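You operate a simulated robot arm through the tools that you are given. There is no shell and no other tool. Be economical: measure what you need, move in short steps, check, and stop when the job is done.

You are at the controls of a simulated robot arm. One attempt, no reset.

## Task
Test port five with the square gauge and bleed to about 3.2 kPa.
Fine: park its stopper in rest two, open valve five, switch two on; the gauge stays in.

It is judged by the outcome, as a careful person would: the job done as asked, and still so three seconds after it is handed in. It fails if anything else is knocked over, pushed out of place, dropped, spilled or broken. A push-on lid holds only when it is set on centred and level and pressed home; a screw cap is set on level and turned clockwise until tight.

## Robot
A 6-joint arm with a two-finger parallel gripper, fixed in place. Base frame: the origin is at the foot of the arm, x ahead of it, y to its left, z up. Readings come in m, degrees, newtons and seconds.
With the tool pointing down near the work surface it reaches from about 0.14 to 0.84 m from the base axis. Its first joint turns from -166.0 to 166.0 degrees. Payload 3.91 kg.
The tool frame sits at the grasp point between the pads (the TCP): z along the fingers, y along the line on which they close. The tips reach 0.03 m beyond it. Largest opening 0.11 m; finger width 0.02, thickness 0.01; the body of the gripper, 0.048 by 0.112 m, starts 0.055 m behind the TCP.
Orientation is that of the tool frame in the base frame, as a unit quaternion [w, x, y, z]. With the fingers straight down and closing along the base's y, the tool's x points along the base's -x, its y along +y and its z along -z.

## Interface
- The arm moves only by the tool arm_command. Its arguments are lists of equal length, an entry for each row: "linear": the shift along the tool's x, y, z in units of 40 mm (1.0 is 40 mm), a list of three; "turn": the turn, a rotation vector about the tool's x, y, z in units of 5 degrees (1.0 is 5 degrees), a list of three; "claw": the closure, from 0 (fully open) to 1 (shut). In form: {"linear": [[x, y, z], ...], "turn": [[rx, ry, rz], ...], "claw": [claw, ...]}. A call has 1 to 10 rows; each row shifts and turns the commanded pose from where the row before left it, along the tool's axes as they then stand. A call with a number of a shift or a turn outside -1 to 1 is refused whole. A row lasts 0.2 s, in which the tool goes at most 0.05 m and 8.6 degrees; a call with a longer step from one row to the next is refused whole, and so is a gripper value outside its range. Where a pose cannot be reached the arm comes as near as it can. A force on the tool above 90 N (or 10 N above the force at the start of the call, whichever is more), or a blocked arm, ends the call early, and 0.2 s more pass. The fingers move at their own pace (about 0.108 m/s each) and stop on an object; they squeeze with about 42 N. The grip force told is the motor's: it shows also when the fingers shut on nothing. Time passes only in rows, and 0.2 s behind the last, so rows that do not move let the fingers close. The reply holds the time, the measured pose of the TCP, the force on the tool along the base axes, the opening and the grip force, in the units named above and with some noise, with the torque about the TCP (base axes, N m) and any sound that the robot's microphone picked up, and new pictures: "show" is both (left out), scene, wrist or none.
- Cameras (640 x 400 px; columns grow to the right, rows downward): "scene" is fixed at [0.0626, 0.5081, 1.4291]; the picture's right is [-0.47, -0.88, 0.00], its down [-0.71, 0.38, -0.59] and it looks along [0.52, -0.28, -0.81] (base axes); focal length 214 px, centre (320, 200). "wrist" rides on the gripper at [0.077, 0.007, -0.115] in the tool frame; the picture's right is [-0.09, 1.00, 0.00], its down [-0.80, -0.07, -0.59] and it looks along [-0.59, -0.05, 0.80] (tool axes); focal length 270 px, centre (320, 200).
- lift_body(by): slides the trunk up (or, below 0, down) by that many m; the arm rides with it, the base frame stays. It gives what a move gives, with no picture.
- locate(camera, pixels): for up to 12 pixels [column, row] of the newest picture of that camera ("zoom" is the newest enlarged one), the place [x, y, z] in the base frame of the surface seen there, good to about 0.002 m, but the place of the scene camera against the robot may be out by one fixed shift of up to 0.025 m in any direction. No time passes.
- enlarge(camera, box): a new picture of the part [left, top, right, bottom] of that camera's present view, enlarged. No time passes.
- sign_off(): hands the job in; it is judged then, once.

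Keep the steps short. Do not move on a guess: measure, check each grasp and each placing, and mend mistakes. In all there are 80 turns and 200 pictures (those below and enlarged ones count). Leave the gripper open and the arm clear of the work at the hand-in unless told otherwise, and finish with a single line.

The tools are called after ">>>" by a JSON object that holds its "name" and its "arguments". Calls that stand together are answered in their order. arm_command: Moves the arm, as the interface text tells. Its arguments: {"type":"object","properties":{"linear":{"type":"array","items":{"type":"array","items":{"type":"number"}}},"turn":{"type":"array","items":{"type":"array","items":{"type":"number"}}},"claw":{"type":"array","items":{"type":"number"}},"show":{"type":"string","enum":["both","scene","wrist","none"]}},"required":["linear","turn","claw"]} The other tools are called the same way: lift_body (by) slides the trunk up or down; locate (camera, pixels) gives the place of the surface under pixels of a picture; enlarge (camera, box) takes an enlarged picture of a part of a camera's view; sign_off () hands the job in.

At the start:

```text
t: 0.0
ee_pos: [0.4022, 0.175, 1.1439]
ee_rot: [0.0, 0.0, 1.0, -0.001]
contact_force: [-0.1, 0.7, 0.1]
wrist_torque: [-0.05, 0.0, 0.0]
opening: 0.1101
grasp_force: 0.1
trunk travel left (down, up): [-0.375, 0.165]
```

scene: 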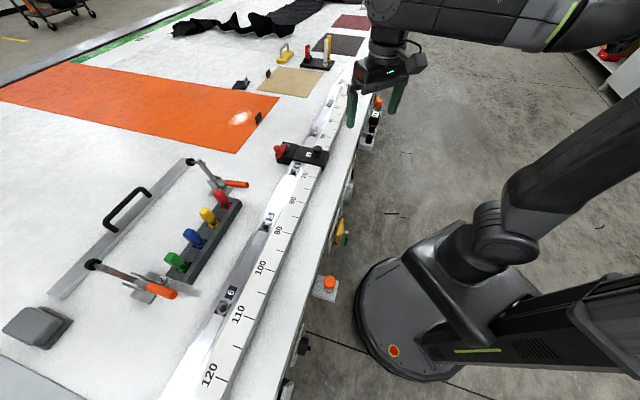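
wrist: 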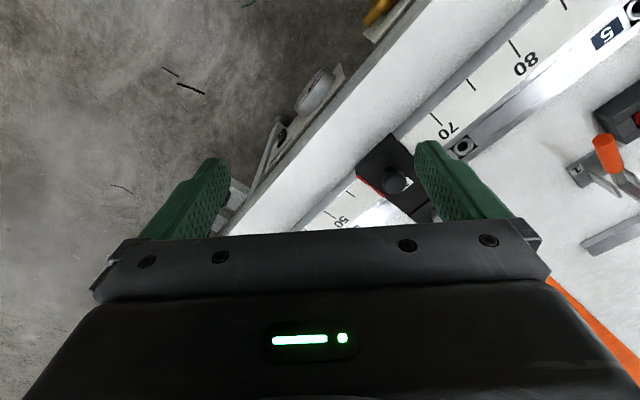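

I start by enlarging the parts of the scene that seem relevant: the ruled table edge, the gauges and the switches.

>>> {"name": "enlarge", "arguments": {"camera": "scene", "box": [260, 80, 400, 200]}}

>>> {"name": "enlarge", "arguments": {"camera": "scene", "box": [180, 180, 360, 400]}}

>>> {"name": "enlarge", "arguments": {"camera": "scene", "box": [60, 140, 260, 320]}}

>>> {"name": "enlarge", "arguments": {"camera": "scene", "box": [220, 10, 400, 130]}}

```text
3.33 times, centred on (330, 140) of scene
```

zoom: 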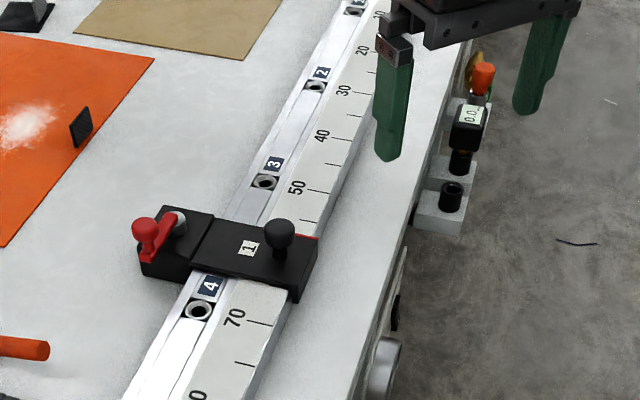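

```text
1.82 times, centred on (270, 290) of scene
```

zoom: 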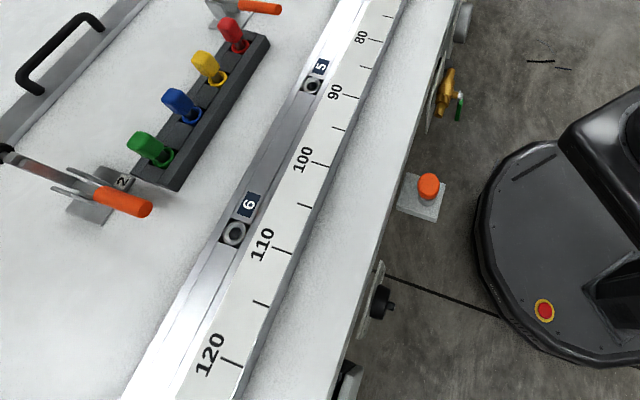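

```text
2.22 times, centred on (160, 230) of scene
```

zoom: 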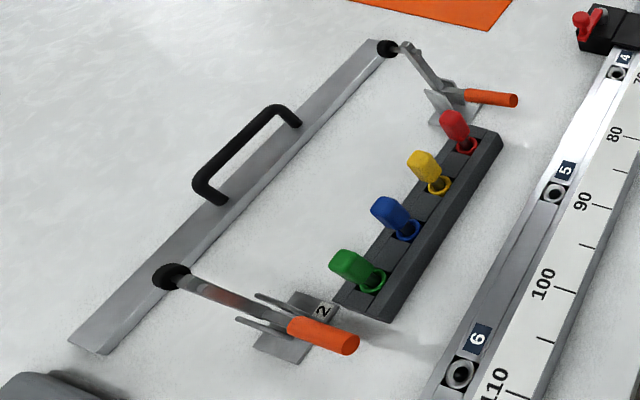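

```text
3.33 times, centred on (310, 70) of scene
```

zoom: 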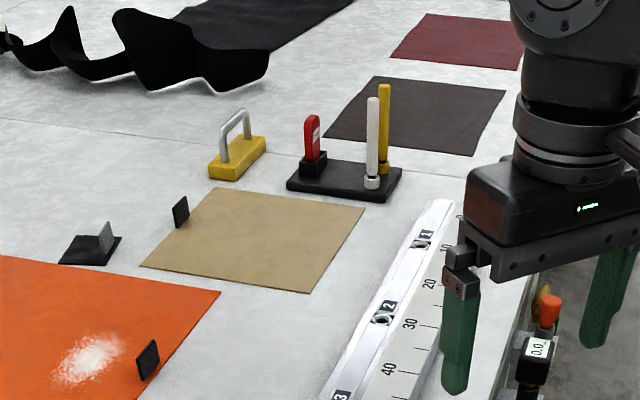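

I see things along the table's front edge: a gauge "0.0" with orange top, ledges, a yellow/green valve and round knobs. I locate them.

>>> {"name": "locate", "arguments": {"camera": "scene", "pixels": [[375, 103], [373, 114], [369, 124], [366, 142], [330, 282], [322, 292], [343, 228], [347, 190], [303, 346], [292, 390], [300, 300], [352, 130]]}}

>>> {"name": "enlarge", "arguments": {"camera": "scene", "box": [270, 270, 370, 400]}}

>>> {"name": "enlarge", "arguments": {"camera": "scene", "box": [310, 90, 410, 190]}}

>>> {"name": "enlarge", "arguments": {"camera": "scene", "box": [310, 170, 400, 260]}}

```text
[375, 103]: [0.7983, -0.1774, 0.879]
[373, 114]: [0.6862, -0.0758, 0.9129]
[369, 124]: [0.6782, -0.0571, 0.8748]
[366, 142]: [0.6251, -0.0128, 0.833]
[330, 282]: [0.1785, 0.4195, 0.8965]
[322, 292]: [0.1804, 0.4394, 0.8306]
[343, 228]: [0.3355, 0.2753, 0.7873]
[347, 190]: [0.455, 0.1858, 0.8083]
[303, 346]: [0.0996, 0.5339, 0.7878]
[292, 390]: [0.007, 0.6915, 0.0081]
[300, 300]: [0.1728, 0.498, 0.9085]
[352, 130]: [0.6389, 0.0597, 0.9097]
```

```text
3.08 times, centred on (320, 335) of scene
```

zoom: 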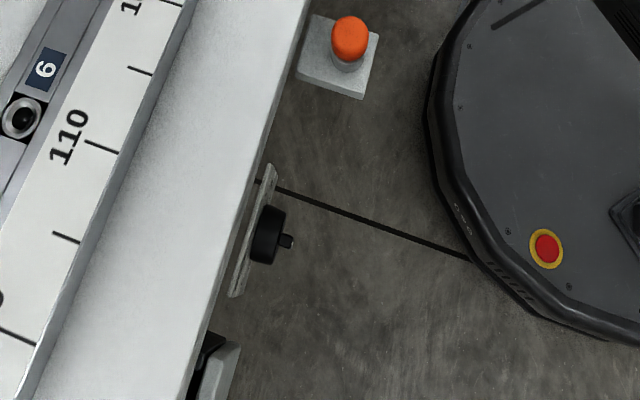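

```text
4.00 times, centred on (360, 140) of scene
```

zoom: 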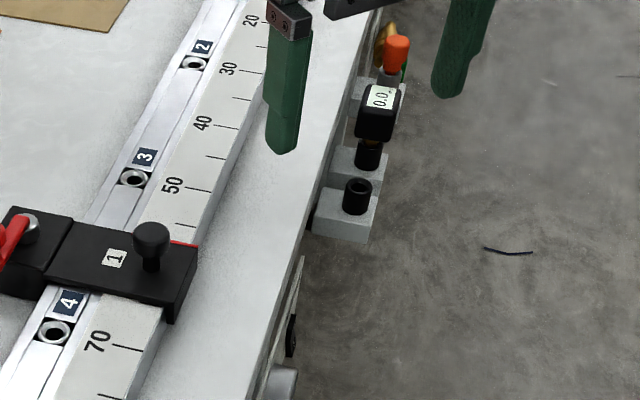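

```text
4.44 times, centred on (355, 215) of scene
```

zoom: 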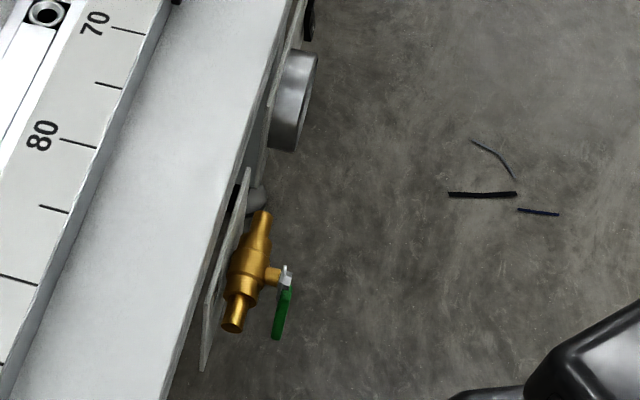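

The front face holds gauges, valves and rests. I turn the tool to the left (about 47°) and pull away a bit, so that the wrist camera looks at the front face.

>>> {"name": "arm_command", "arguments": {"linear": [[0, 0, 0], [0, 0, 0], [0, 0, 0], [0, 0, 0], [0, 0, 0], [0.3, 0, 0], [0.3, 0, 0], [0.3, 0, 0], [0.3, 0, 0], [0.3, 0, 0]], "turn": [[0, 0, -0.95], [0, 0, -0.95], [0, 0, -0.95], [0, 0, -0.95], [0, 0, -0.95], [0, 0, -0.95], [0, 0, -0.95], [0, 0, -0.95], [0, 0, -0.95], [0, 0, -0.95]], "claw": [0, 0, 0, 0, 0, 0, 0, 0, 0, 0], "show": "both"}}

```text
t: 2.2
ee_pos: [0.3518, 0.1419, 1.1445]
ee_rot: [-0.001, -0.404, 0.915, 0.001]
contact_force: [0.6, 0.4, -0.4]
wrist_torque: [0.04, -0.01, 0.02]
opening: 0.1098
grasp_force: 0.0
trunk travel left (down, up): [-0.375, 0.165]
```

scene: 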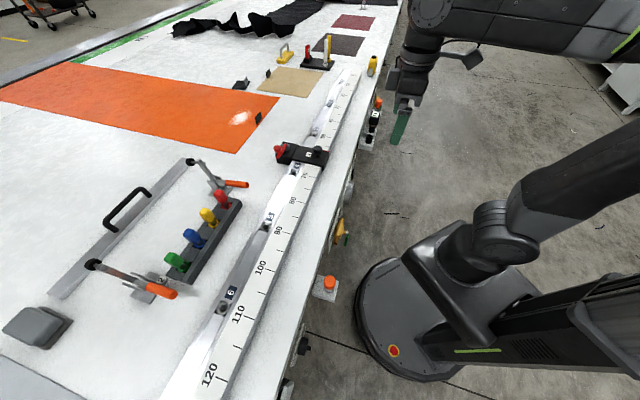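
wrist: 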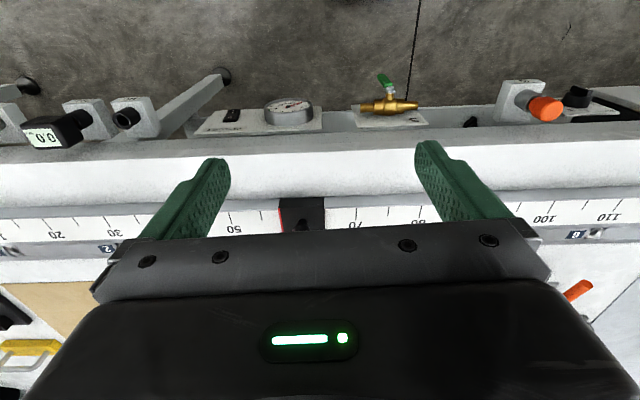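

Now the front face is visible (upside down). I enlarge the parts.

>>> {"name": "enlarge", "arguments": {"camera": "wrist", "box": [0, 60, 240, 210]}}

>>> {"name": "enlarge", "arguments": {"camera": "wrist", "box": [180, 50, 430, 210]}}

>>> {"name": "enlarge", "arguments": {"camera": "wrist", "box": [430, 50, 640, 200]}}

```text
2.67 times, centred on (120, 135) of wrist
```

zoom: 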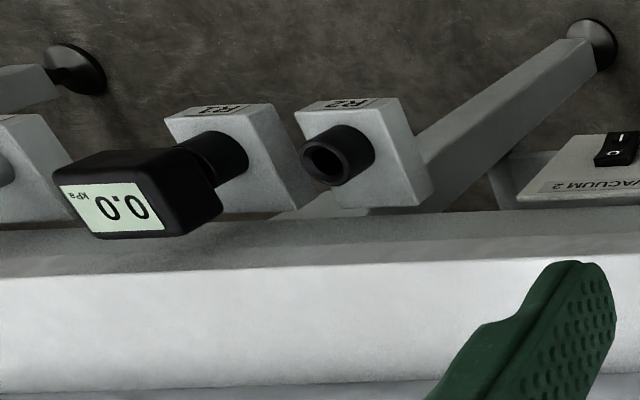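

```text
2.50 times, centred on (305, 130) of wrist
```

zoom: 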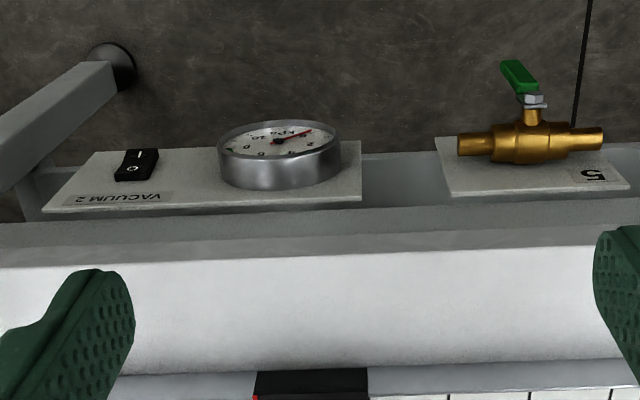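

```text
2.67 times, centred on (535, 125) of wrist
```

zoom: 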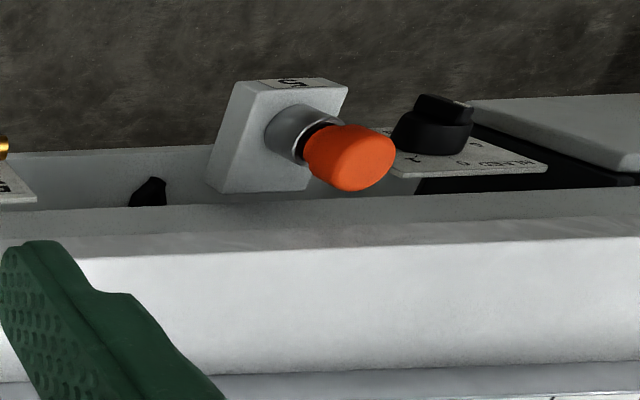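

Port 5's orange stopper is at right, rest R2 is empty, the digital gauge stands in R1, there is VACUUM 2 with a rocker switch, valve 5 with green lever, and a bleed knob at the right. I tilt the tool to look more flatly at the face and move right for the bleed knob.

>>> {"name": "arm_command", "arguments": {"linear": [[0, 0.8, 0], [0, 0.8, 0], [0, 0.8, 0], [0, 0.8, 0], [0, 0, 0]], "turn": [[0, -1, 0], [0, -1, 0], [0, -1, 0], [0, -1, 0], [0, -1, 0]], "claw": [0, 0, 0, 0, 0], "show": "wrist"}}

```text
t: 3.4
ee_pos: [0.2582, 0.2281, 1.1446]
ee_rot: [0.199, -0.393, 0.894, 0.087]
contact_force: [-0.5, -0.5, 0.8]
wrist_torque: [0.01, 0.02, 0.01]
opening: 0.1099
grasp_force: 0.1
trunk travel left (down, up): [-0.375, 0.165]
```

wrist: 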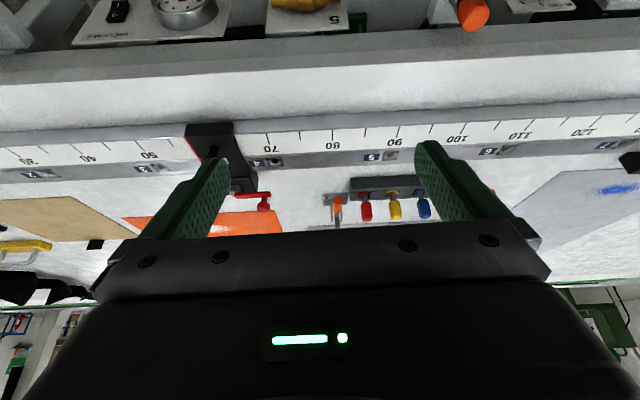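

The panels are now at the picture's top edge; lowering the trunk 0.22 m brings the camera to view them better (tips stay ~7 cm clear of the fittings).

>>> {"name": "lift_body", "arguments": {"by": -0.22}}

>>> {"name": "enlarge", "arguments": {"camera": "wrist", "box": [0, 0, 640, 260]}}

>>> {"name": "enlarge", "arguments": {"camera": "wrist", "box": [420, 0, 640, 200]}}

```text
t: 5.7
ee_pos: [0.2579, 0.2296, 0.9241]
ee_rot: [0.198, -0.393, 0.894, 0.088]
contact_force: [-0.1, 0.3, -0.3]
wrist_torque: [0.01, 0.01, 0.02]
opening: 0.11
grasp_force: 0.1
trunk travel left (down, up): [-0.155, 0.385]
```

```text
1.00 times, centred on (320, 130) of wrist (not enlarged: the box is as wide or as high as the picture)
```

zoom: 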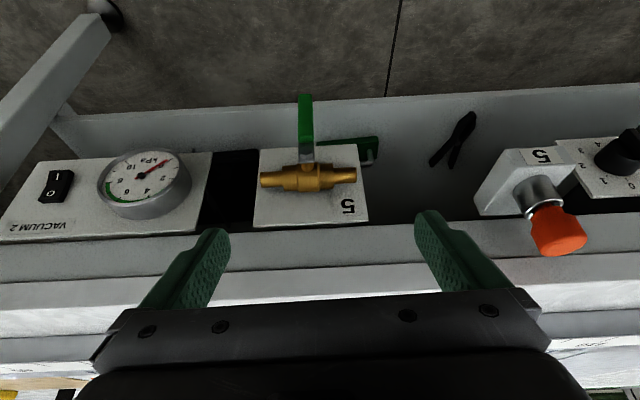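

```text
2.00 times, centred on (530, 100) of wrist
```

zoom: 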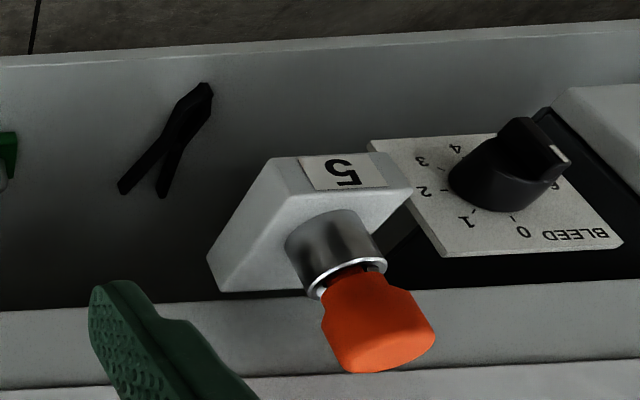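

Valve 5, its lever, port 5 with the orange stopper, and a BLEED dial are clear. I enlarge the valve and move right for the whole dial.

>>> {"name": "enlarge", "arguments": {"camera": "wrist", "box": [240, 70, 400, 240]}}

>>> {"name": "arm_command", "arguments": {"linear": [[0, 0.9, 0], [0, 0.9, 0], [0, 0.9, 0], [0, 0.9, 0]], "turn": [[0, 0, 0], [0, 0, 0], [0, 0, 0], [0, 0, 0]], "claw": [0, 0, 0, 0], "show": "wrist"}}

```text
2.35 times, centred on (320, 155) of wrist
```

zoom: 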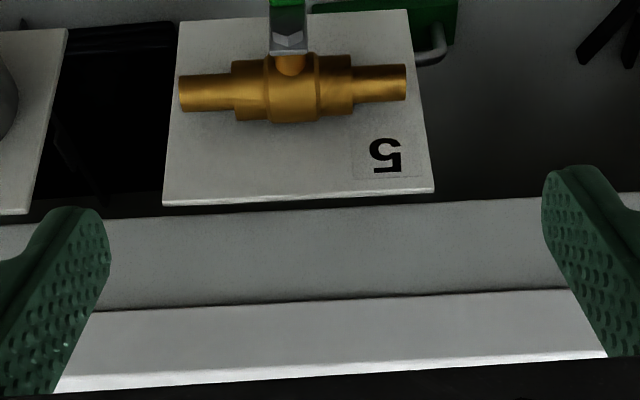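

```text
t: 6.7
ee_pos: [0.152, 0.3268, 0.9253]
ee_rot: [0.198, -0.393, 0.894, 0.087]
contact_force: [0.5, -0.5, 0.3]
wrist_torque: [0.02, 0.02, 0.02]
opening: 0.1099
grasp_force: 0.0
trunk travel left (down, up): [-0.155, 0.385]
```

wrist: 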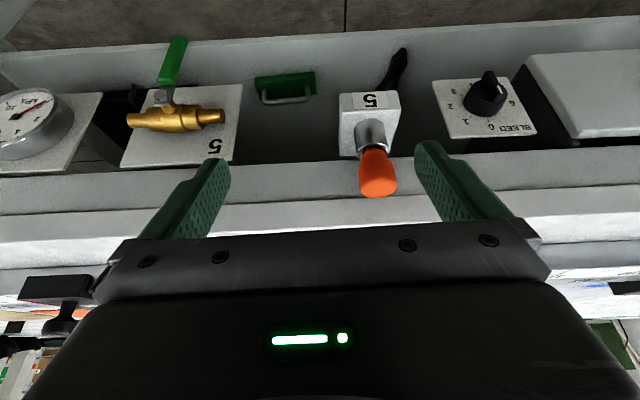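

I enlarge the dial and the port, and measure them with the wrist camera (accurate frame).

>>> {"name": "enlarge", "arguments": {"camera": "wrist", "box": [420, 50, 560, 150]}}

>>> {"name": "locate", "arguments": {"camera": "wrist", "pixels": [[376, 150], [377, 172], [377, 188], [365, 172], [391, 170], [372, 134], [345, 110], [396, 108], [486, 95], [489, 76], [470, 125], [535, 130]]}}

>>> {"name": "locate", "arguments": {"camera": "wrist", "pixels": [[176, 40], [176, 60], [166, 82], [165, 95], [132, 122], [222, 118], [176, 118], [125, 160], [232, 160], [236, 88], [150, 90]]}}

>>> {"name": "enlarge", "arguments": {"camera": "wrist", "box": [320, 70, 440, 210]}}

>>> {"name": "enlarge", "arguments": {"camera": "wrist", "box": [110, 20, 250, 180]}}

```text
4.00 times, centred on (490, 100) of wrist
```

zoom: 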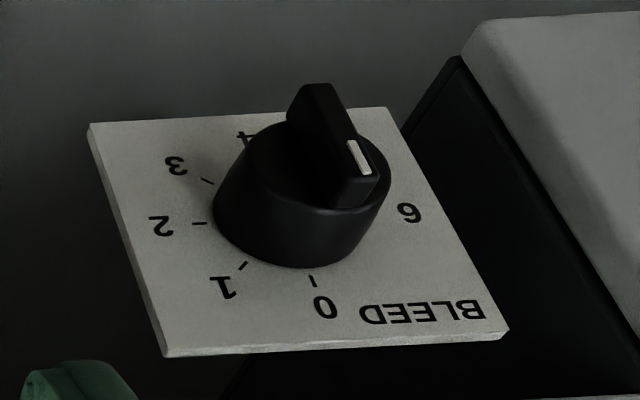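

```text
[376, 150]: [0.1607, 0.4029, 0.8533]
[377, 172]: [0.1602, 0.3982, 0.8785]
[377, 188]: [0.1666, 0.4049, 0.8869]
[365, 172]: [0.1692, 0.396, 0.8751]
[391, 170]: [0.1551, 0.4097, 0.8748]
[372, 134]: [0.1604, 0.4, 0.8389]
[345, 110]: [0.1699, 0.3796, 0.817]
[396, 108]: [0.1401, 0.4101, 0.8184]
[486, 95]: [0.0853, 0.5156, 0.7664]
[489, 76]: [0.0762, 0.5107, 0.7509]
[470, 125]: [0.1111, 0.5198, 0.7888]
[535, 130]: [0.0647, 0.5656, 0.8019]
```

```text
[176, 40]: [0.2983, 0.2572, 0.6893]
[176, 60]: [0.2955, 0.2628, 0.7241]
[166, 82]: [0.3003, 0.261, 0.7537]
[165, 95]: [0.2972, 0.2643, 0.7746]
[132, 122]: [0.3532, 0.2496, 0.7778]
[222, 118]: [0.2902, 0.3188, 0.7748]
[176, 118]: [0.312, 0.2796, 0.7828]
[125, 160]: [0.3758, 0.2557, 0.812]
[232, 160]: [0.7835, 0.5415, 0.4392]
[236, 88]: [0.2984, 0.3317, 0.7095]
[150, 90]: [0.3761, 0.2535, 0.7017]
```

```text
2.86 times, centred on (380, 140) of wrist
```

zoom: 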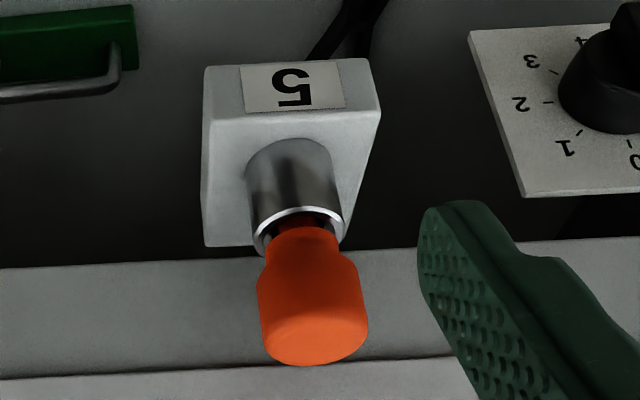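

```text
2.50 times, centred on (180, 100) of wrist
```

zoom: 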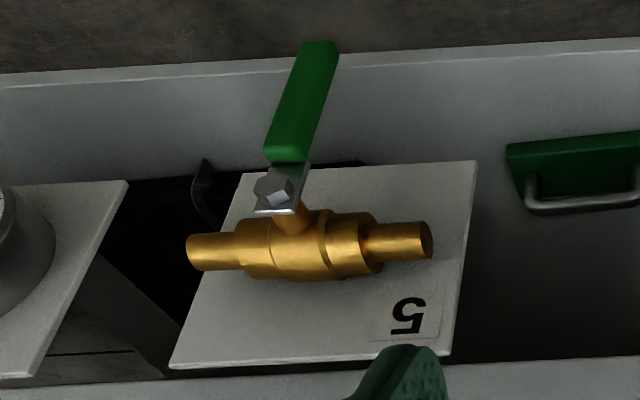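

Port, stopper, dial and valve are measured: the face runs at 45° (normal n=(0.707,0.707)), stopper centre is about n=0.405, s=0.170. I now square the yaw to 45° and travel left along the face to view the switch and the rests.

>>> {"name": "arm_command", "arguments": {"linear": [[0, 0, 0], [0, -1, 0], [0, -1, 0], [0, -1, 0], [0, -1, 0], [0, -1, 0], [0, -1, 0], [0, -1, 0], [0, -1, 0], [0, -1, 0]], "turn": [[0.22, 0, 0.47], [0, 0, 0], [0, 0, 0], [0, 0, 0], [0, 0, 0], [0, 0, 0], [0, 0, 0], [0, 0, 0], [0, 0, 0], [0, 0, 0]], "claw": [0, 0, 0, 0, 0, 0, 0, 0, 0, 0], "show": "wrist"}}

```text
t: 8.9
ee_pos: [0.4059, 0.072, 0.9233]
ee_rot: [0.202, -0.374, 0.902, 0.082]
contact_force: [-1.0, 0.3, 0.0]
wrist_torque: [0.01, 0.02, -0.01]
opening: 0.11
grasp_force: 0.1
trunk travel left (down, up): [-0.155, 0.385]
```

wrist: 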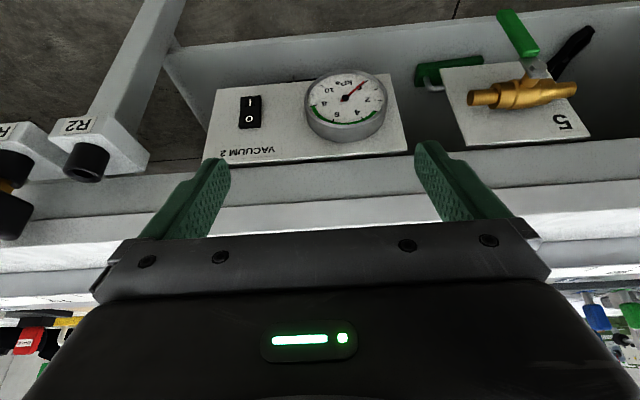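

I measure the rocker, and travel further left.

>>> {"name": "locate", "arguments": {"camera": "wrist", "pixels": [[251, 100], [249, 121], [250, 110], [243, 97], [262, 97], [239, 127], [260, 127], [220, 150], [220, 95], [400, 145]]}}

>>> {"name": "enlarge", "arguments": {"camera": "wrist", "box": [200, 60, 420, 180]}}

>>> {"name": "arm_command", "arguments": {"linear": [[0, -1, 0], [0, -1, 0], [0, -1, 0], [0, -1, 0], [0, -1, 0]], "turn": [[0, 0, 0], [0, 0, 0], [0, 0, 0], [0, 0, 0], [0, 0, 0]], "claw": [0, 0, 0, 0, 0], "show": "both"}}

```text
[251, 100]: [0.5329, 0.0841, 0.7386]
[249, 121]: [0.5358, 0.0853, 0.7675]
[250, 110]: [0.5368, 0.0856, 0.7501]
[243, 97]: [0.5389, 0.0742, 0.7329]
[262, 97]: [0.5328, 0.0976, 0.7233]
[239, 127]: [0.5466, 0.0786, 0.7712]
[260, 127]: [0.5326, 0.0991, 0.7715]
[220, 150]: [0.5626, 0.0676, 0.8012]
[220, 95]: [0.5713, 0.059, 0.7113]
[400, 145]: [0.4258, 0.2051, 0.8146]
```

```text
2.91 times, centred on (310, 120) of wrist
```

zoom: 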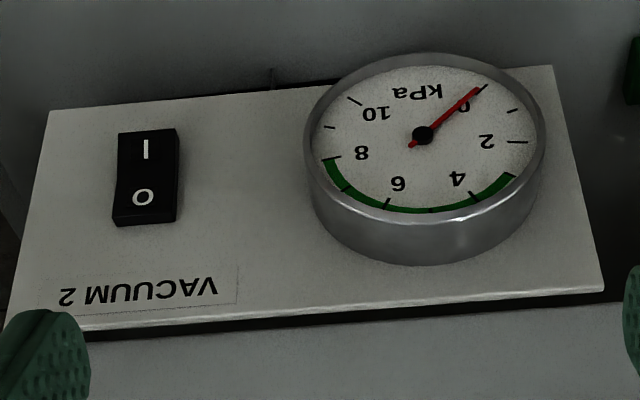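

```text
t: 10.1
ee_pos: [0.5448, -0.0701, 0.9246]
ee_rot: [0.201, -0.373, 0.902, 0.083]
contact_force: [-0.9, 0.1, -0.5]
wrist_torque: [-0.03, 0.0, -0.01]
opening: 0.1102
grasp_force: 0.0
trunk travel left (down, up): [-0.155, 0.385]
```

scene: 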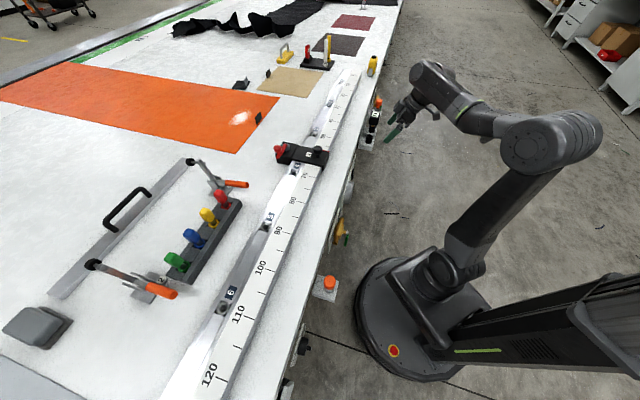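
wrist: 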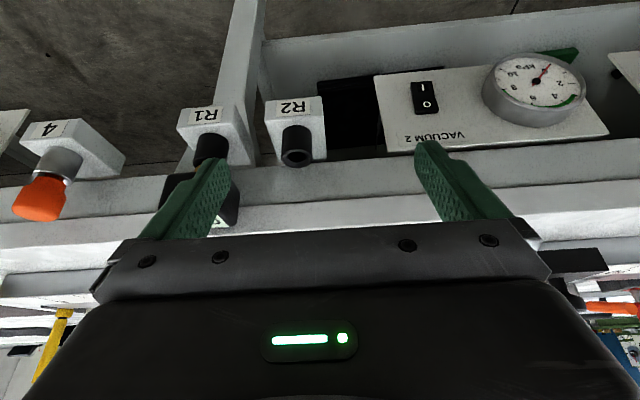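

R1 with the gauge, R2 empty, port 4 further left. I measure R2 and go a little more left to see the gauge.

>>> {"name": "locate", "arguments": {"camera": "wrist", "pixels": [[296, 145], [284, 140], [311, 140], [296, 130], [269, 118], [324, 117], [296, 153], [285, 158], [309, 158], [296, 164]]}}

>>> {"name": "enlarge", "arguments": {"camera": "wrist", "box": [160, 70, 340, 240]}}

>>> {"name": "arm_command", "arguments": {"linear": [[0, -1, 0], [0, -1, 0], [0, -0.75, 0]], "turn": [[0, 0, 0], [0, 0, 0], [0, 0, 0]], "claw": [0, 0, 0], "show": "wrist"}}

```text
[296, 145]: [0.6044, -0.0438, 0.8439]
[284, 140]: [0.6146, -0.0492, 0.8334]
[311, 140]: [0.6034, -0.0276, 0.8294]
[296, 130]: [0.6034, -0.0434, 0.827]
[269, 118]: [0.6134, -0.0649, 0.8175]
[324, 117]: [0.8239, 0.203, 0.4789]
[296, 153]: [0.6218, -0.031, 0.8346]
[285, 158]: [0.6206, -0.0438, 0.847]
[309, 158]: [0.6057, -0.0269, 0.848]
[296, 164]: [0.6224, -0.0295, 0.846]
```

```text
2.35 times, centred on (250, 155) of wrist
```

zoom: 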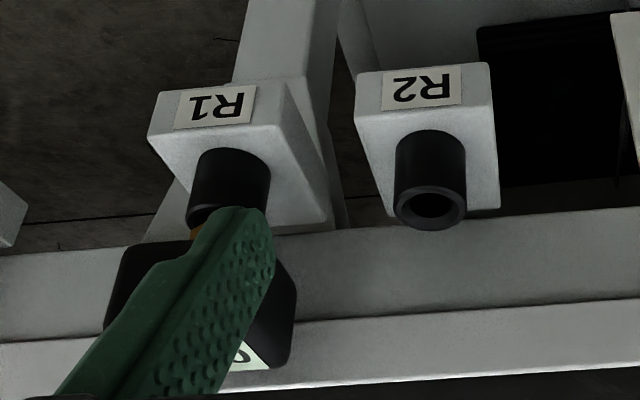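

```text
t: 10.9
ee_pos: [0.6238, -0.1501, 0.9237]
ee_rot: [0.2, -0.372, 0.902, 0.084]
contact_force: [0.3, 0.2, -1.7]
wrist_torque: [0.03, 0.02, -0.02]
opening: 0.1097
grasp_force: 0.1
trunk travel left (down, up): [-0.155, 0.385]
```

wrist: 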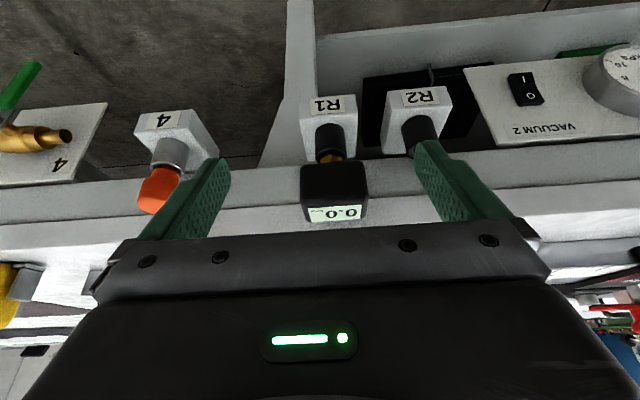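

The square digital gauge in R1 is clear now. I measure it.

>>> {"name": "locate", "arguments": {"camera": "wrist", "pixels": [[334, 180], [303, 180], [364, 180], [334, 200], [312, 213], [360, 213], [334, 160], [331, 140], [306, 115], [354, 113], [330, 168], [408, 110]]}}

>>> {"name": "enlarge", "arguments": {"camera": "wrist", "box": [280, 80, 400, 240]}}

>>> {"name": "locate", "arguments": {"camera": "scene", "pixels": [[375, 114], [371, 113], [379, 118], [375, 120], [366, 134], [366, 140], [330, 281], [377, 103]]}}

>>> {"name": "enlarge", "arguments": {"camera": "scene", "box": [340, 80, 420, 160]}}

```text
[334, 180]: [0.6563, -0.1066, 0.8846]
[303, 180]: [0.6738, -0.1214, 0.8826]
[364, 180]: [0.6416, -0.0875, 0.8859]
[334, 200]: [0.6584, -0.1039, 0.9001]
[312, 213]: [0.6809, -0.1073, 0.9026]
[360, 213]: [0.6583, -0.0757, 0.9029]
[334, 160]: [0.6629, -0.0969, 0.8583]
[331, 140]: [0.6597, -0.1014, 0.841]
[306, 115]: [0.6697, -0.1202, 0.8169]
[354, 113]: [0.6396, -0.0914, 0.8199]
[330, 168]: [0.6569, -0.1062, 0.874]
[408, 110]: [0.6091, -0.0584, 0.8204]
```

```text
2.50 times, centred on (340, 160) of wrist
```

zoom: 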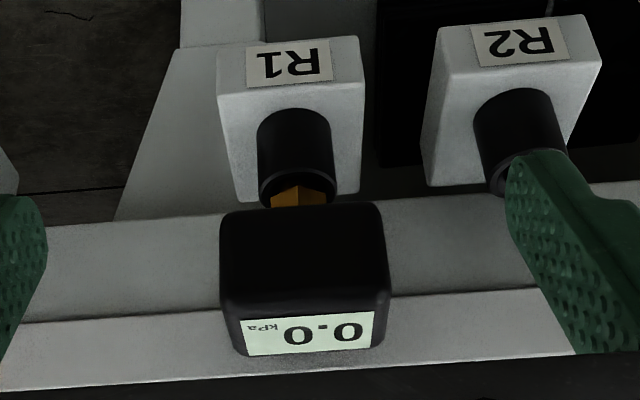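

```text
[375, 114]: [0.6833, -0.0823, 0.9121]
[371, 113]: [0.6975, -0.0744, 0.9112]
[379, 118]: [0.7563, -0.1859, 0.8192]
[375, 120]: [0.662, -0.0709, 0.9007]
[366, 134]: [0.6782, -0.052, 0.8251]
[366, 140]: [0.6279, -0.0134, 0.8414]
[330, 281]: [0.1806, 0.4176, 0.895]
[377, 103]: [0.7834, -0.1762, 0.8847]
```

```text
5.00 times, centred on (380, 120) of scene
```

zoom: 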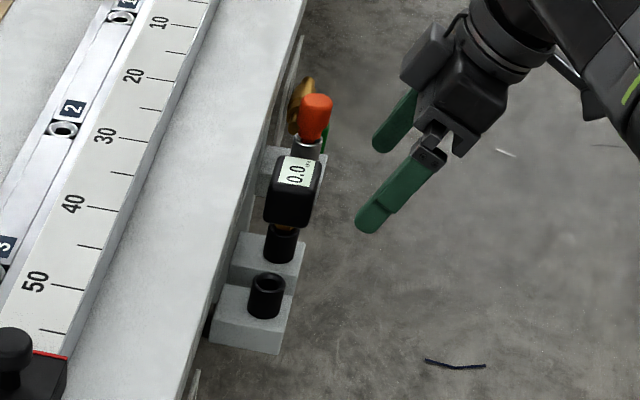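

Gauge head: s −0.562…−0.516, top z≈0.903; R1 centre s≈−0.538, R2 centre s≈−0.458, n≈0.407. I straighten the tool to vertical, rise and travel back right to port 5 for the stopper.

>>> {"name": "arm_command", "arguments": {"linear": [[0, 0, -0.3], [0, 0, -0.3], [0, 0, -0.3], [0, 0, -0.3], [0, 0, -0.3], [0, 1, 0], [0, 1, 0], [0, 1, 0], [0, 1, 0], [0, 1, 0]], "turn": [[0, 1, 0], [0, 1, 0], [0, 1, 0], [0, 1, 0], [0, 1, 0], [0, 0, 0], [0, 0, 0], [0, 0, 0], [0, 0, 0], [0, 0, 0]], "claw": [0, 0, 0, 0, 0, 0, 0, 0, 0, 0], "show": "none"}}

>>> {"name": "arm_command", "arguments": {"linear": [[0, 1, 0], [0, 1, 0], [0, 1, 0], [0, 1, 0], [0, 1, 0], [0, 1, 0], [0, 1, 0], [0, 1, 0], [0, 1, 0], [0, 1, 0]], "turn": [[0, 0, 0], [0, 0, 0], [0, 0, 0], [0, 0, 0], [0, 0, 0], [0, 0, 0], [0, 0, 0], [0, 0, 0], [0, 0, 0], [0, 0, 0]], "claw": [0, 0, 0, 0, 0, 0, 0, 0, 0, 0], "show": "wrist"}}

```text
t: 13.1
ee_pos: [0.4726, -0.0172, 0.9822]
ee_rot: [0.001, -0.382, 0.924, 0.001]
contact_force: [-0.4, -0.7, 0.3]
wrist_torque: [0.02, 0.0, 0.02]
opening: 0.1098
grasp_force: 0.1
trunk travel left (down, up): [-0.155, 0.385]
```

```text
t: 15.3
ee_pos: [0.1902, 0.2656, 0.9835]
ee_rot: [0.0, -0.382, 0.924, 0.0]
contact_force: [0.0, -0.5, 0.1]
wrist_torque: [-0.03, 0.02, 0.01]
opening: 0.1099
grasp_force: 0.0
trunk travel left (down, up): [-0.155, 0.385]
```

wrist: 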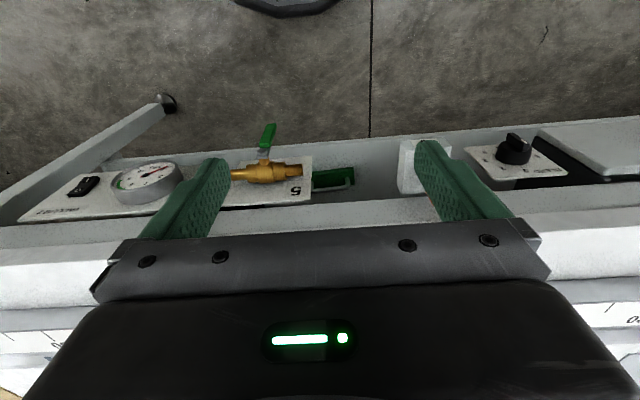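

I move over the stopper (s +0.117, n +0.084), keeping height, fingers partly closed.

>>> {"name": "arm_command", "arguments": {"linear": [[0, 0.973, 0], [0, 0.973, 0], [0, 0.973, 0], [-0.7, 0, 0], [-0.7, 0, 0], [-0.7, 0, 0], [0, 0, 0.3]], "turn": [[0, 0, 0], [0, 0, 0], [0, 0, 0], [0, 0, 0], [0, 0, 0], [0, 0, 0], [0, 0, 0]], "claw": [0.2, 0.4, 0.4, 0.4, 0.4, 0.4, 0.4], "show": "both"}}

>>> {"name": "enlarge", "arguments": {"camera": "scene", "box": [270, 220, 400, 340]}}

```text
t: 16.9
ee_pos: [0.1669, 0.4068, 0.9701]
ee_rot: [0.0, -0.382, 0.924, 0.001]
contact_force: [0.6, -0.6, -0.4]
wrist_torque: [-0.01, 0.02, 0.01]
opening: 0.0659
grasp_force: 0.0
trunk travel left (down, up): [-0.155, 0.385]
```

scene: 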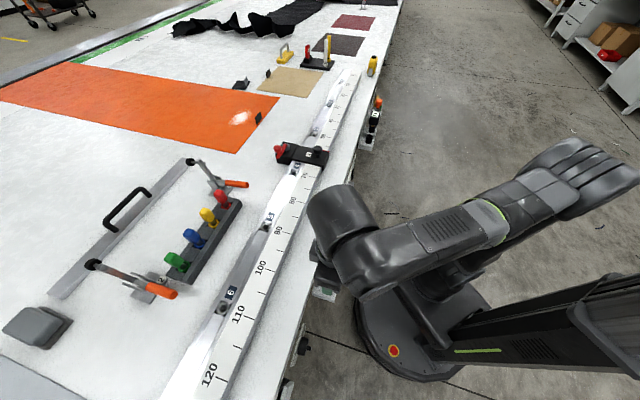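
wrist: 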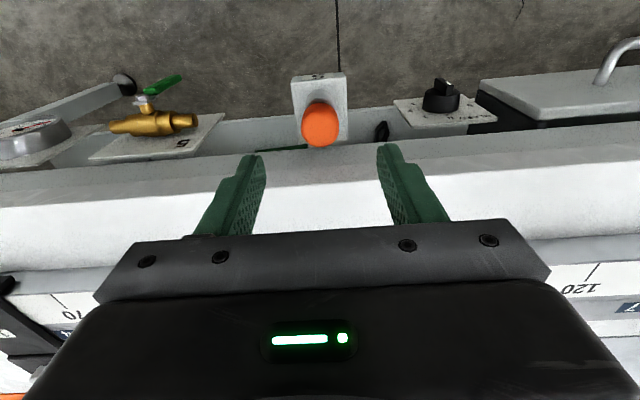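

```text
3.33 times, centred on (335, 280) of scene
```

zoom: 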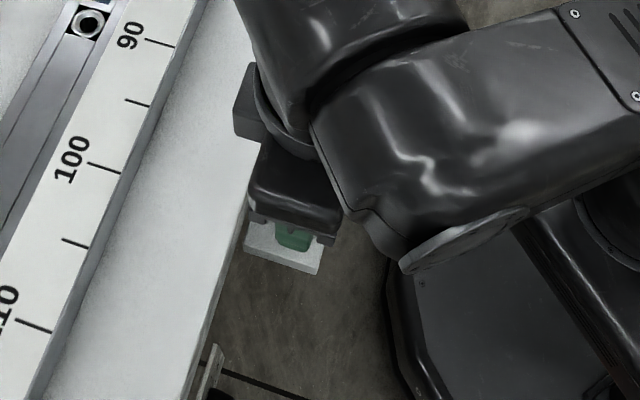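

I measure the stopper's top from here.

>>> {"name": "locate", "arguments": {"camera": "wrist", "pixels": [[321, 115], [321, 130], [321, 140], [304, 125], [338, 125], [306, 132], [336, 132], [321, 144], [294, 85], [347, 82], [321, 108]]}}

>>> {"name": "enlarge", "arguments": {"camera": "wrist", "box": [260, 60, 380, 180]}}

```text
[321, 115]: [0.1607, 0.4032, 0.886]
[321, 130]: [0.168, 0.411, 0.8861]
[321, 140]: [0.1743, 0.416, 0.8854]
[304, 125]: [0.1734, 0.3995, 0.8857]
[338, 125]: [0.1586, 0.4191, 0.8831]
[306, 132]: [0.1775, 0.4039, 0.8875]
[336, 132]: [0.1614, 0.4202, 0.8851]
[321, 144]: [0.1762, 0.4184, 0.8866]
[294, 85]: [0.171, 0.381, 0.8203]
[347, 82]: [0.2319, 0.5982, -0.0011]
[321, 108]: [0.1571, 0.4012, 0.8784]
```

```text
3.33 times, centred on (320, 120) of wrist
```

zoom: 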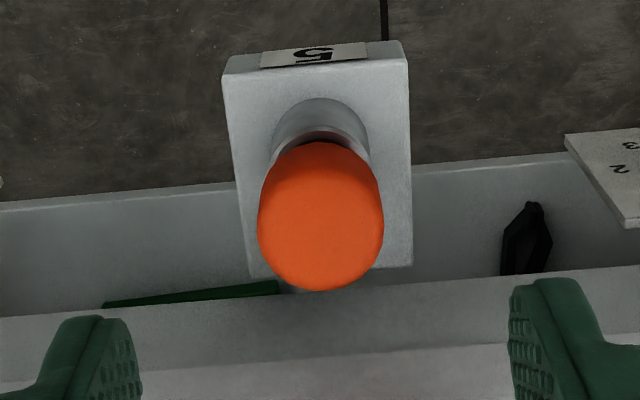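

Stopper centre: s≈0.1715, n≈0.4085, top z 0.886, Ø≈0.024. I trim and descend to TCP z≈0.884.

>>> {"name": "arm_command", "arguments": {"linear": [[-0.06, 0.05, 0.5], [0, 0, 0.5], [0, 0, 0.5], [0, 0, 0.4], [0, 0, 0.25], [0, 0, 0]], "turn": [[0, 0, 0], [0, 0, 0], [0, 0, 0], [0, 0, 0], [0, 0, 0], [0, 0, 0]], "claw": [0.4, 0.4, 0.4, 0.4, 0.4, 0.4], "show": "wrist"}}

```text
t: 18.3
ee_pos: [0.1669, 0.4099, 0.8832]
ee_rot: [0.0, -0.382, 0.924, 0.001]
contact_force: [0.8, 0.7, -0.2]
wrist_torque: [-0.02, -0.02, 0.02]
opening: 0.0661
grasp_force: 0.0
trunk travel left (down, up): [-0.155, 0.385]
```

wrist: 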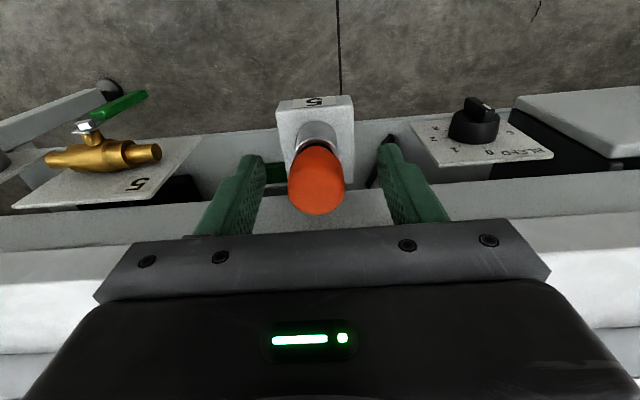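

The fingers straddle the stopper. I close.

>>> {"name": "arm_command", "arguments": {"linear": [[0, 0, 0], [0, 0, 0], [0, 0, 0], [0, 0, 0]], "turn": [[0, 0, 0], [0, 0, 0], [0, 0, 0], [0, 0, 0]], "claw": [0.9, 1, 1, 1], "show": "wrist"}}

```text
t: 19.3
ee_pos: [0.1677, 0.4102, 0.8834]
ee_rot: [0.0, -0.383, 0.924, 0.0]
contact_force: [1.3, -1.4, -0.2]
wrist_torque: [-0.09, -0.07, -0.01]
opening: 0.0284
grasp_force: 41.7
trunk travel left (down, up): [-0.155, 0.385]
```

wrist: 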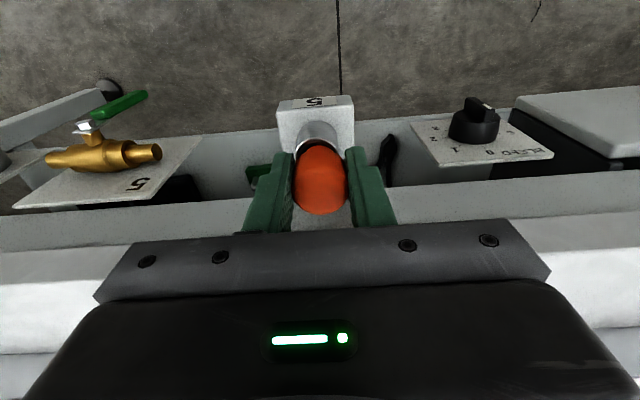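

Gripped (0.028 m, 42 N). I pull straight up slowly.

>>> {"name": "arm_command", "arguments": {"linear": [[0, 0, -0.1], [0, 0, -0.2], [0, 0, -0.3], [0, 0, -0.4], [0, 0, -0.5], [0, 0, -0.5], [0, 0, -0.5]], "turn": [[0, 0, 0], [0, 0, 0], [0, 0, 0], [0, 0, 0], [0, 0, 0], [0, 0, 0], [0, 0, 0]], "claw": [1, 1, 1, 1, 1, 1, 1], "show": "wrist"}}

```text
t: 20.9
ee_pos: [0.1683, 0.4109, 0.9833]
ee_rot: [0.0, -0.382, 0.924, -0.001]
contact_force: [0.0, -0.2, -1.4]
wrist_torque: [0.01, 0.01, 0.0]
opening: 0.0282
grasp_force: 42.2
trunk travel left (down, up): [-0.155, 0.385]
```

wrist: 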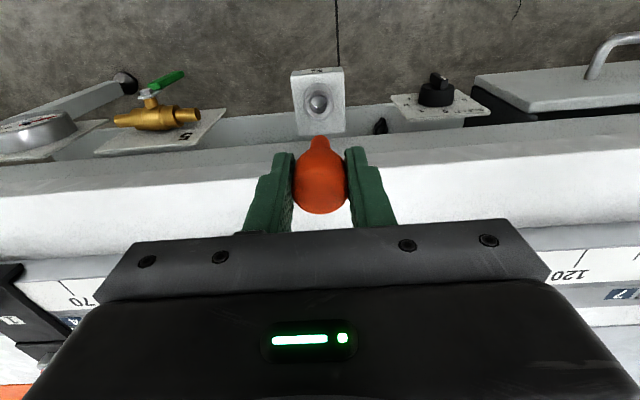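

The stopper is out and in the grip. I measure the open port and the stopper's lower end.

>>> {"name": "enlarge", "arguments": {"camera": "wrist", "box": [270, 60, 370, 220]}}

>>> {"name": "locate", "arguments": {"camera": "wrist", "pixels": [[318, 102], [308, 103], [328, 103], [318, 93], [318, 113], [296, 130], [344, 130], [294, 75], [344, 74], [318, 137], [319, 150]]}}

```text
2.50 times, centred on (320, 140) of wrist
```

zoom: 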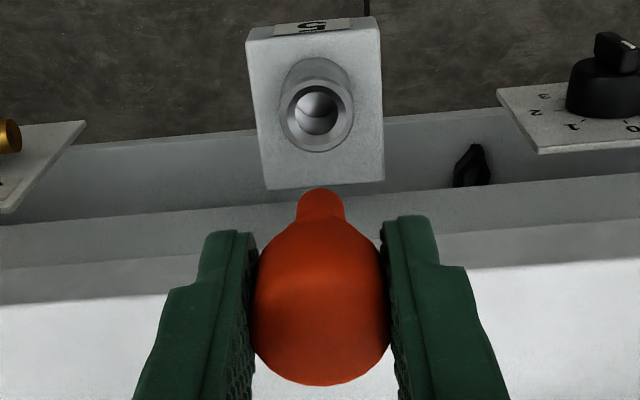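

```text
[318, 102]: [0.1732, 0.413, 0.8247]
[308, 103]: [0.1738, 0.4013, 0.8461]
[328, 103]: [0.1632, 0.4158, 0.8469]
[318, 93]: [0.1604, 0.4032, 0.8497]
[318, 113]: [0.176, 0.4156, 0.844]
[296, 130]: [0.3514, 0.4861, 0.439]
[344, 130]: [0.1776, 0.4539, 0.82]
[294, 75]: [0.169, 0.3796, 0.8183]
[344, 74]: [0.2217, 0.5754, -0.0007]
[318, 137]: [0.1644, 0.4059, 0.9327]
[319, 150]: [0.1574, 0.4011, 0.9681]
```

Port centre: s 0.170, n 0.4084, rim z 0.847. I carry the stopper left to above R2 (s −0.4585), staying at z 0.983, in two calls.

>>> {"name": "arm_command", "arguments": {"linear": [[0, -0.6, 0], [0, -1, 0], [0, -1, 0], [0, -1, 0], [0, -1, 0], [0, -1, 0], [0, -1, 0], [0, -1, 0]], "turn": [[0, 0, 0], [0, 0, 0], [0, 0, 0], [0, 0, 0], [0, 0, 0], [0, 0, 0], [0, 0, 0], [0, 0, 0]], "claw": [1, 1, 1, 1, 1, 1, 1, 1], "show": "none"}}

>>> {"name": "arm_command", "arguments": {"linear": [[0, -1, 0], [0, -1, 0], [0, -1, 0], [0, -1, 0], [0, -1, 0], [0, -1, 0], [0, -1, 0], [0, -0.7, 0], [0, -0.3, 0]], "turn": [[0, 0, 0], [0, 0, 0], [0, 0, 0], [0, 0, 0], [0, 0, 0], [0, 0, 0], [0, 0, 0], [0, 0, 0], [0, 0, 0]], "claw": [1, 1, 1, 1, 1, 1, 1, 1, 1], "show": "both"}}

```text
t: 22.7
ee_pos: [0.3825, 0.1948, 0.983]
ee_rot: [-0.001, -0.382, 0.924, 0.001]
contact_force: [-0.6, -0.1, -0.2]
wrist_torque: [0.0, -0.01, 0.0]
opening: 0.0284
grasp_force: 42.2
trunk travel left (down, up): [-0.155, 0.385]
```

```text
t: 24.7
ee_pos: [0.6086, -0.0311, 0.981]
ee_rot: [0.0, -0.382, 0.924, 0.0]
contact_force: [0.0, 0.1, -0.4]
wrist_torque: [-0.01, 0.03, 0.01]
opening: 0.0285
grasp_force: 41.5
trunk travel left (down, up): [-0.155, 0.385]
```

scene: 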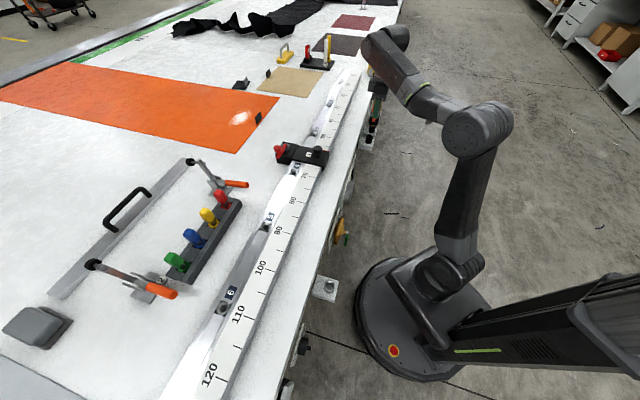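
wrist: 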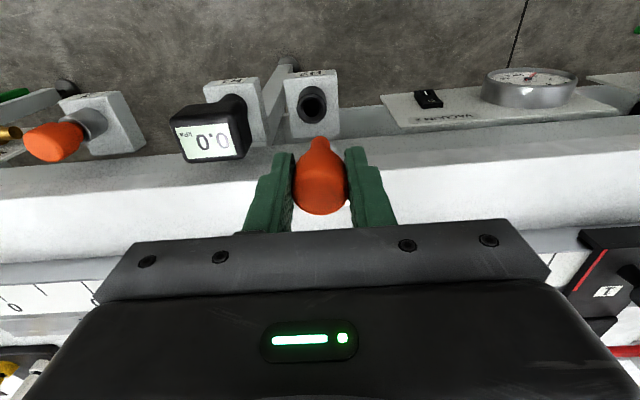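

I measure R2's rim and the gauge from above.

>>> {"name": "enlarge", "arguments": {"camera": "wrist", "box": [160, 60, 360, 220]}}

>>> {"name": "locate", "arguments": {"camera": "wrist", "pixels": [[300, 103], [322, 103], [311, 92], [311, 114], [311, 120], [298, 106], [324, 106], [180, 125], [235, 118], [242, 150], [190, 158], [319, 140]]}}

```text
2.50 times, centred on (260, 140) of wrist
```

zoom: 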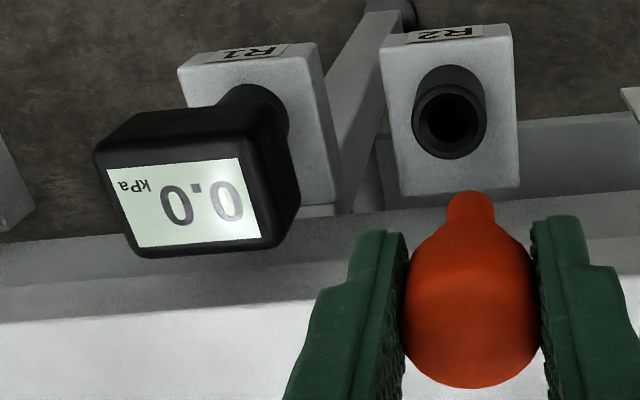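

```text
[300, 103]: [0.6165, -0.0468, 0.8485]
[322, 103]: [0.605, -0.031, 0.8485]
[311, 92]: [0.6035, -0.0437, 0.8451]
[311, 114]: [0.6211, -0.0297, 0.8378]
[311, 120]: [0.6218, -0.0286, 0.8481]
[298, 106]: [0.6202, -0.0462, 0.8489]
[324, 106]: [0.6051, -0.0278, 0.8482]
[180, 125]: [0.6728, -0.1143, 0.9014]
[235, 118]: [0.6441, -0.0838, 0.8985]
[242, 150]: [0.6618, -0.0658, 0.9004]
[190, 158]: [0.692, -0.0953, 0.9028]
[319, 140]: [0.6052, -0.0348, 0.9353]
```

R2 centre s −0.459, n 0.408. I shift −0.0067 in s and lower to z≈0.915, then look.

>>> {"name": "arm_command", "arguments": {"linear": [[0, -0.17, 0], [0, 0, 0.5], [0, 0, 0.5], [0, 0, 0.45], [0, 0, 0]], "turn": [[0, 0, 0], [0, 0, 0], [0, 0, 0], [0, 0, 0], [0, 0, 0]], "claw": [1, 1, 1, 1, 1], "show": "wrist"}}

>>> {"name": "enlarge", "arguments": {"camera": "wrist", "box": [240, 80, 400, 220]}}

```text
t: 25.9
ee_pos: [0.6133, -0.0362, 0.9257]
ee_rot: [0.0, -0.382, 0.924, 0.0]
contact_force: [0.4, -0.2, 0.5]
wrist_torque: [0.0, 0.0, 0.0]
opening: 0.0283
grasp_force: 42.4
trunk travel left (down, up): [-0.155, 0.385]
```

wrist: 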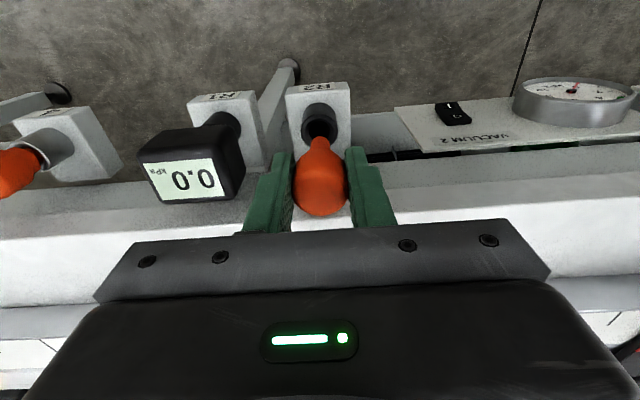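

```text
2.86 times, centred on (320, 150) of wrist
```

zoom: 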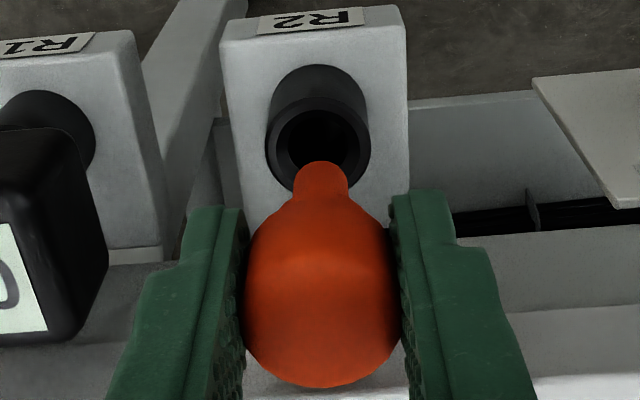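

Aligned. I lower gently into the rest.

>>> {"name": "arm_command", "arguments": {"linear": [[0, 0, 0.25], [0, 0, 0.25], [0, 0, 0.2], [0, 0, 0.2], [0, 0, 0.1], [0, 0, 0]], "turn": [[0, 0, 0], [0, 0, 0], [0, 0, 0], [0, 0, 0], [0, 0, 0], [0, 0, 0]], "claw": [1, 1, 1, 1, 1, 1], "show": "wrist"}}

```text
t: 27.3
ee_pos: [0.6126, -0.0366, 0.8873]
ee_rot: [0.0, -0.381, 0.925, 0.0]
contact_force: [-0.3, 0.0, -0.6]
wrist_torque: [0.0, -0.01, 0.06]
opening: 0.0284
grasp_force: 42.1
trunk travel left (down, up): [-0.155, 0.385]
```

wrist: 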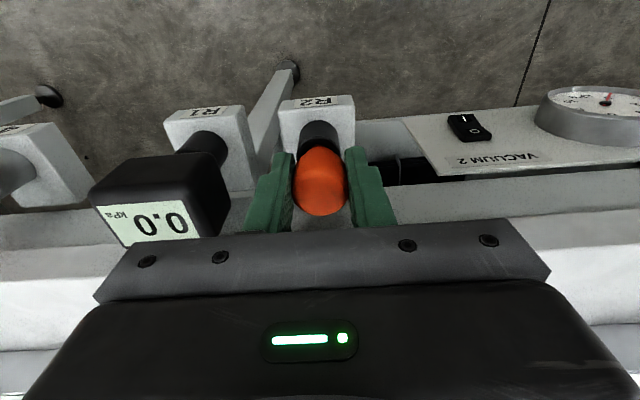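

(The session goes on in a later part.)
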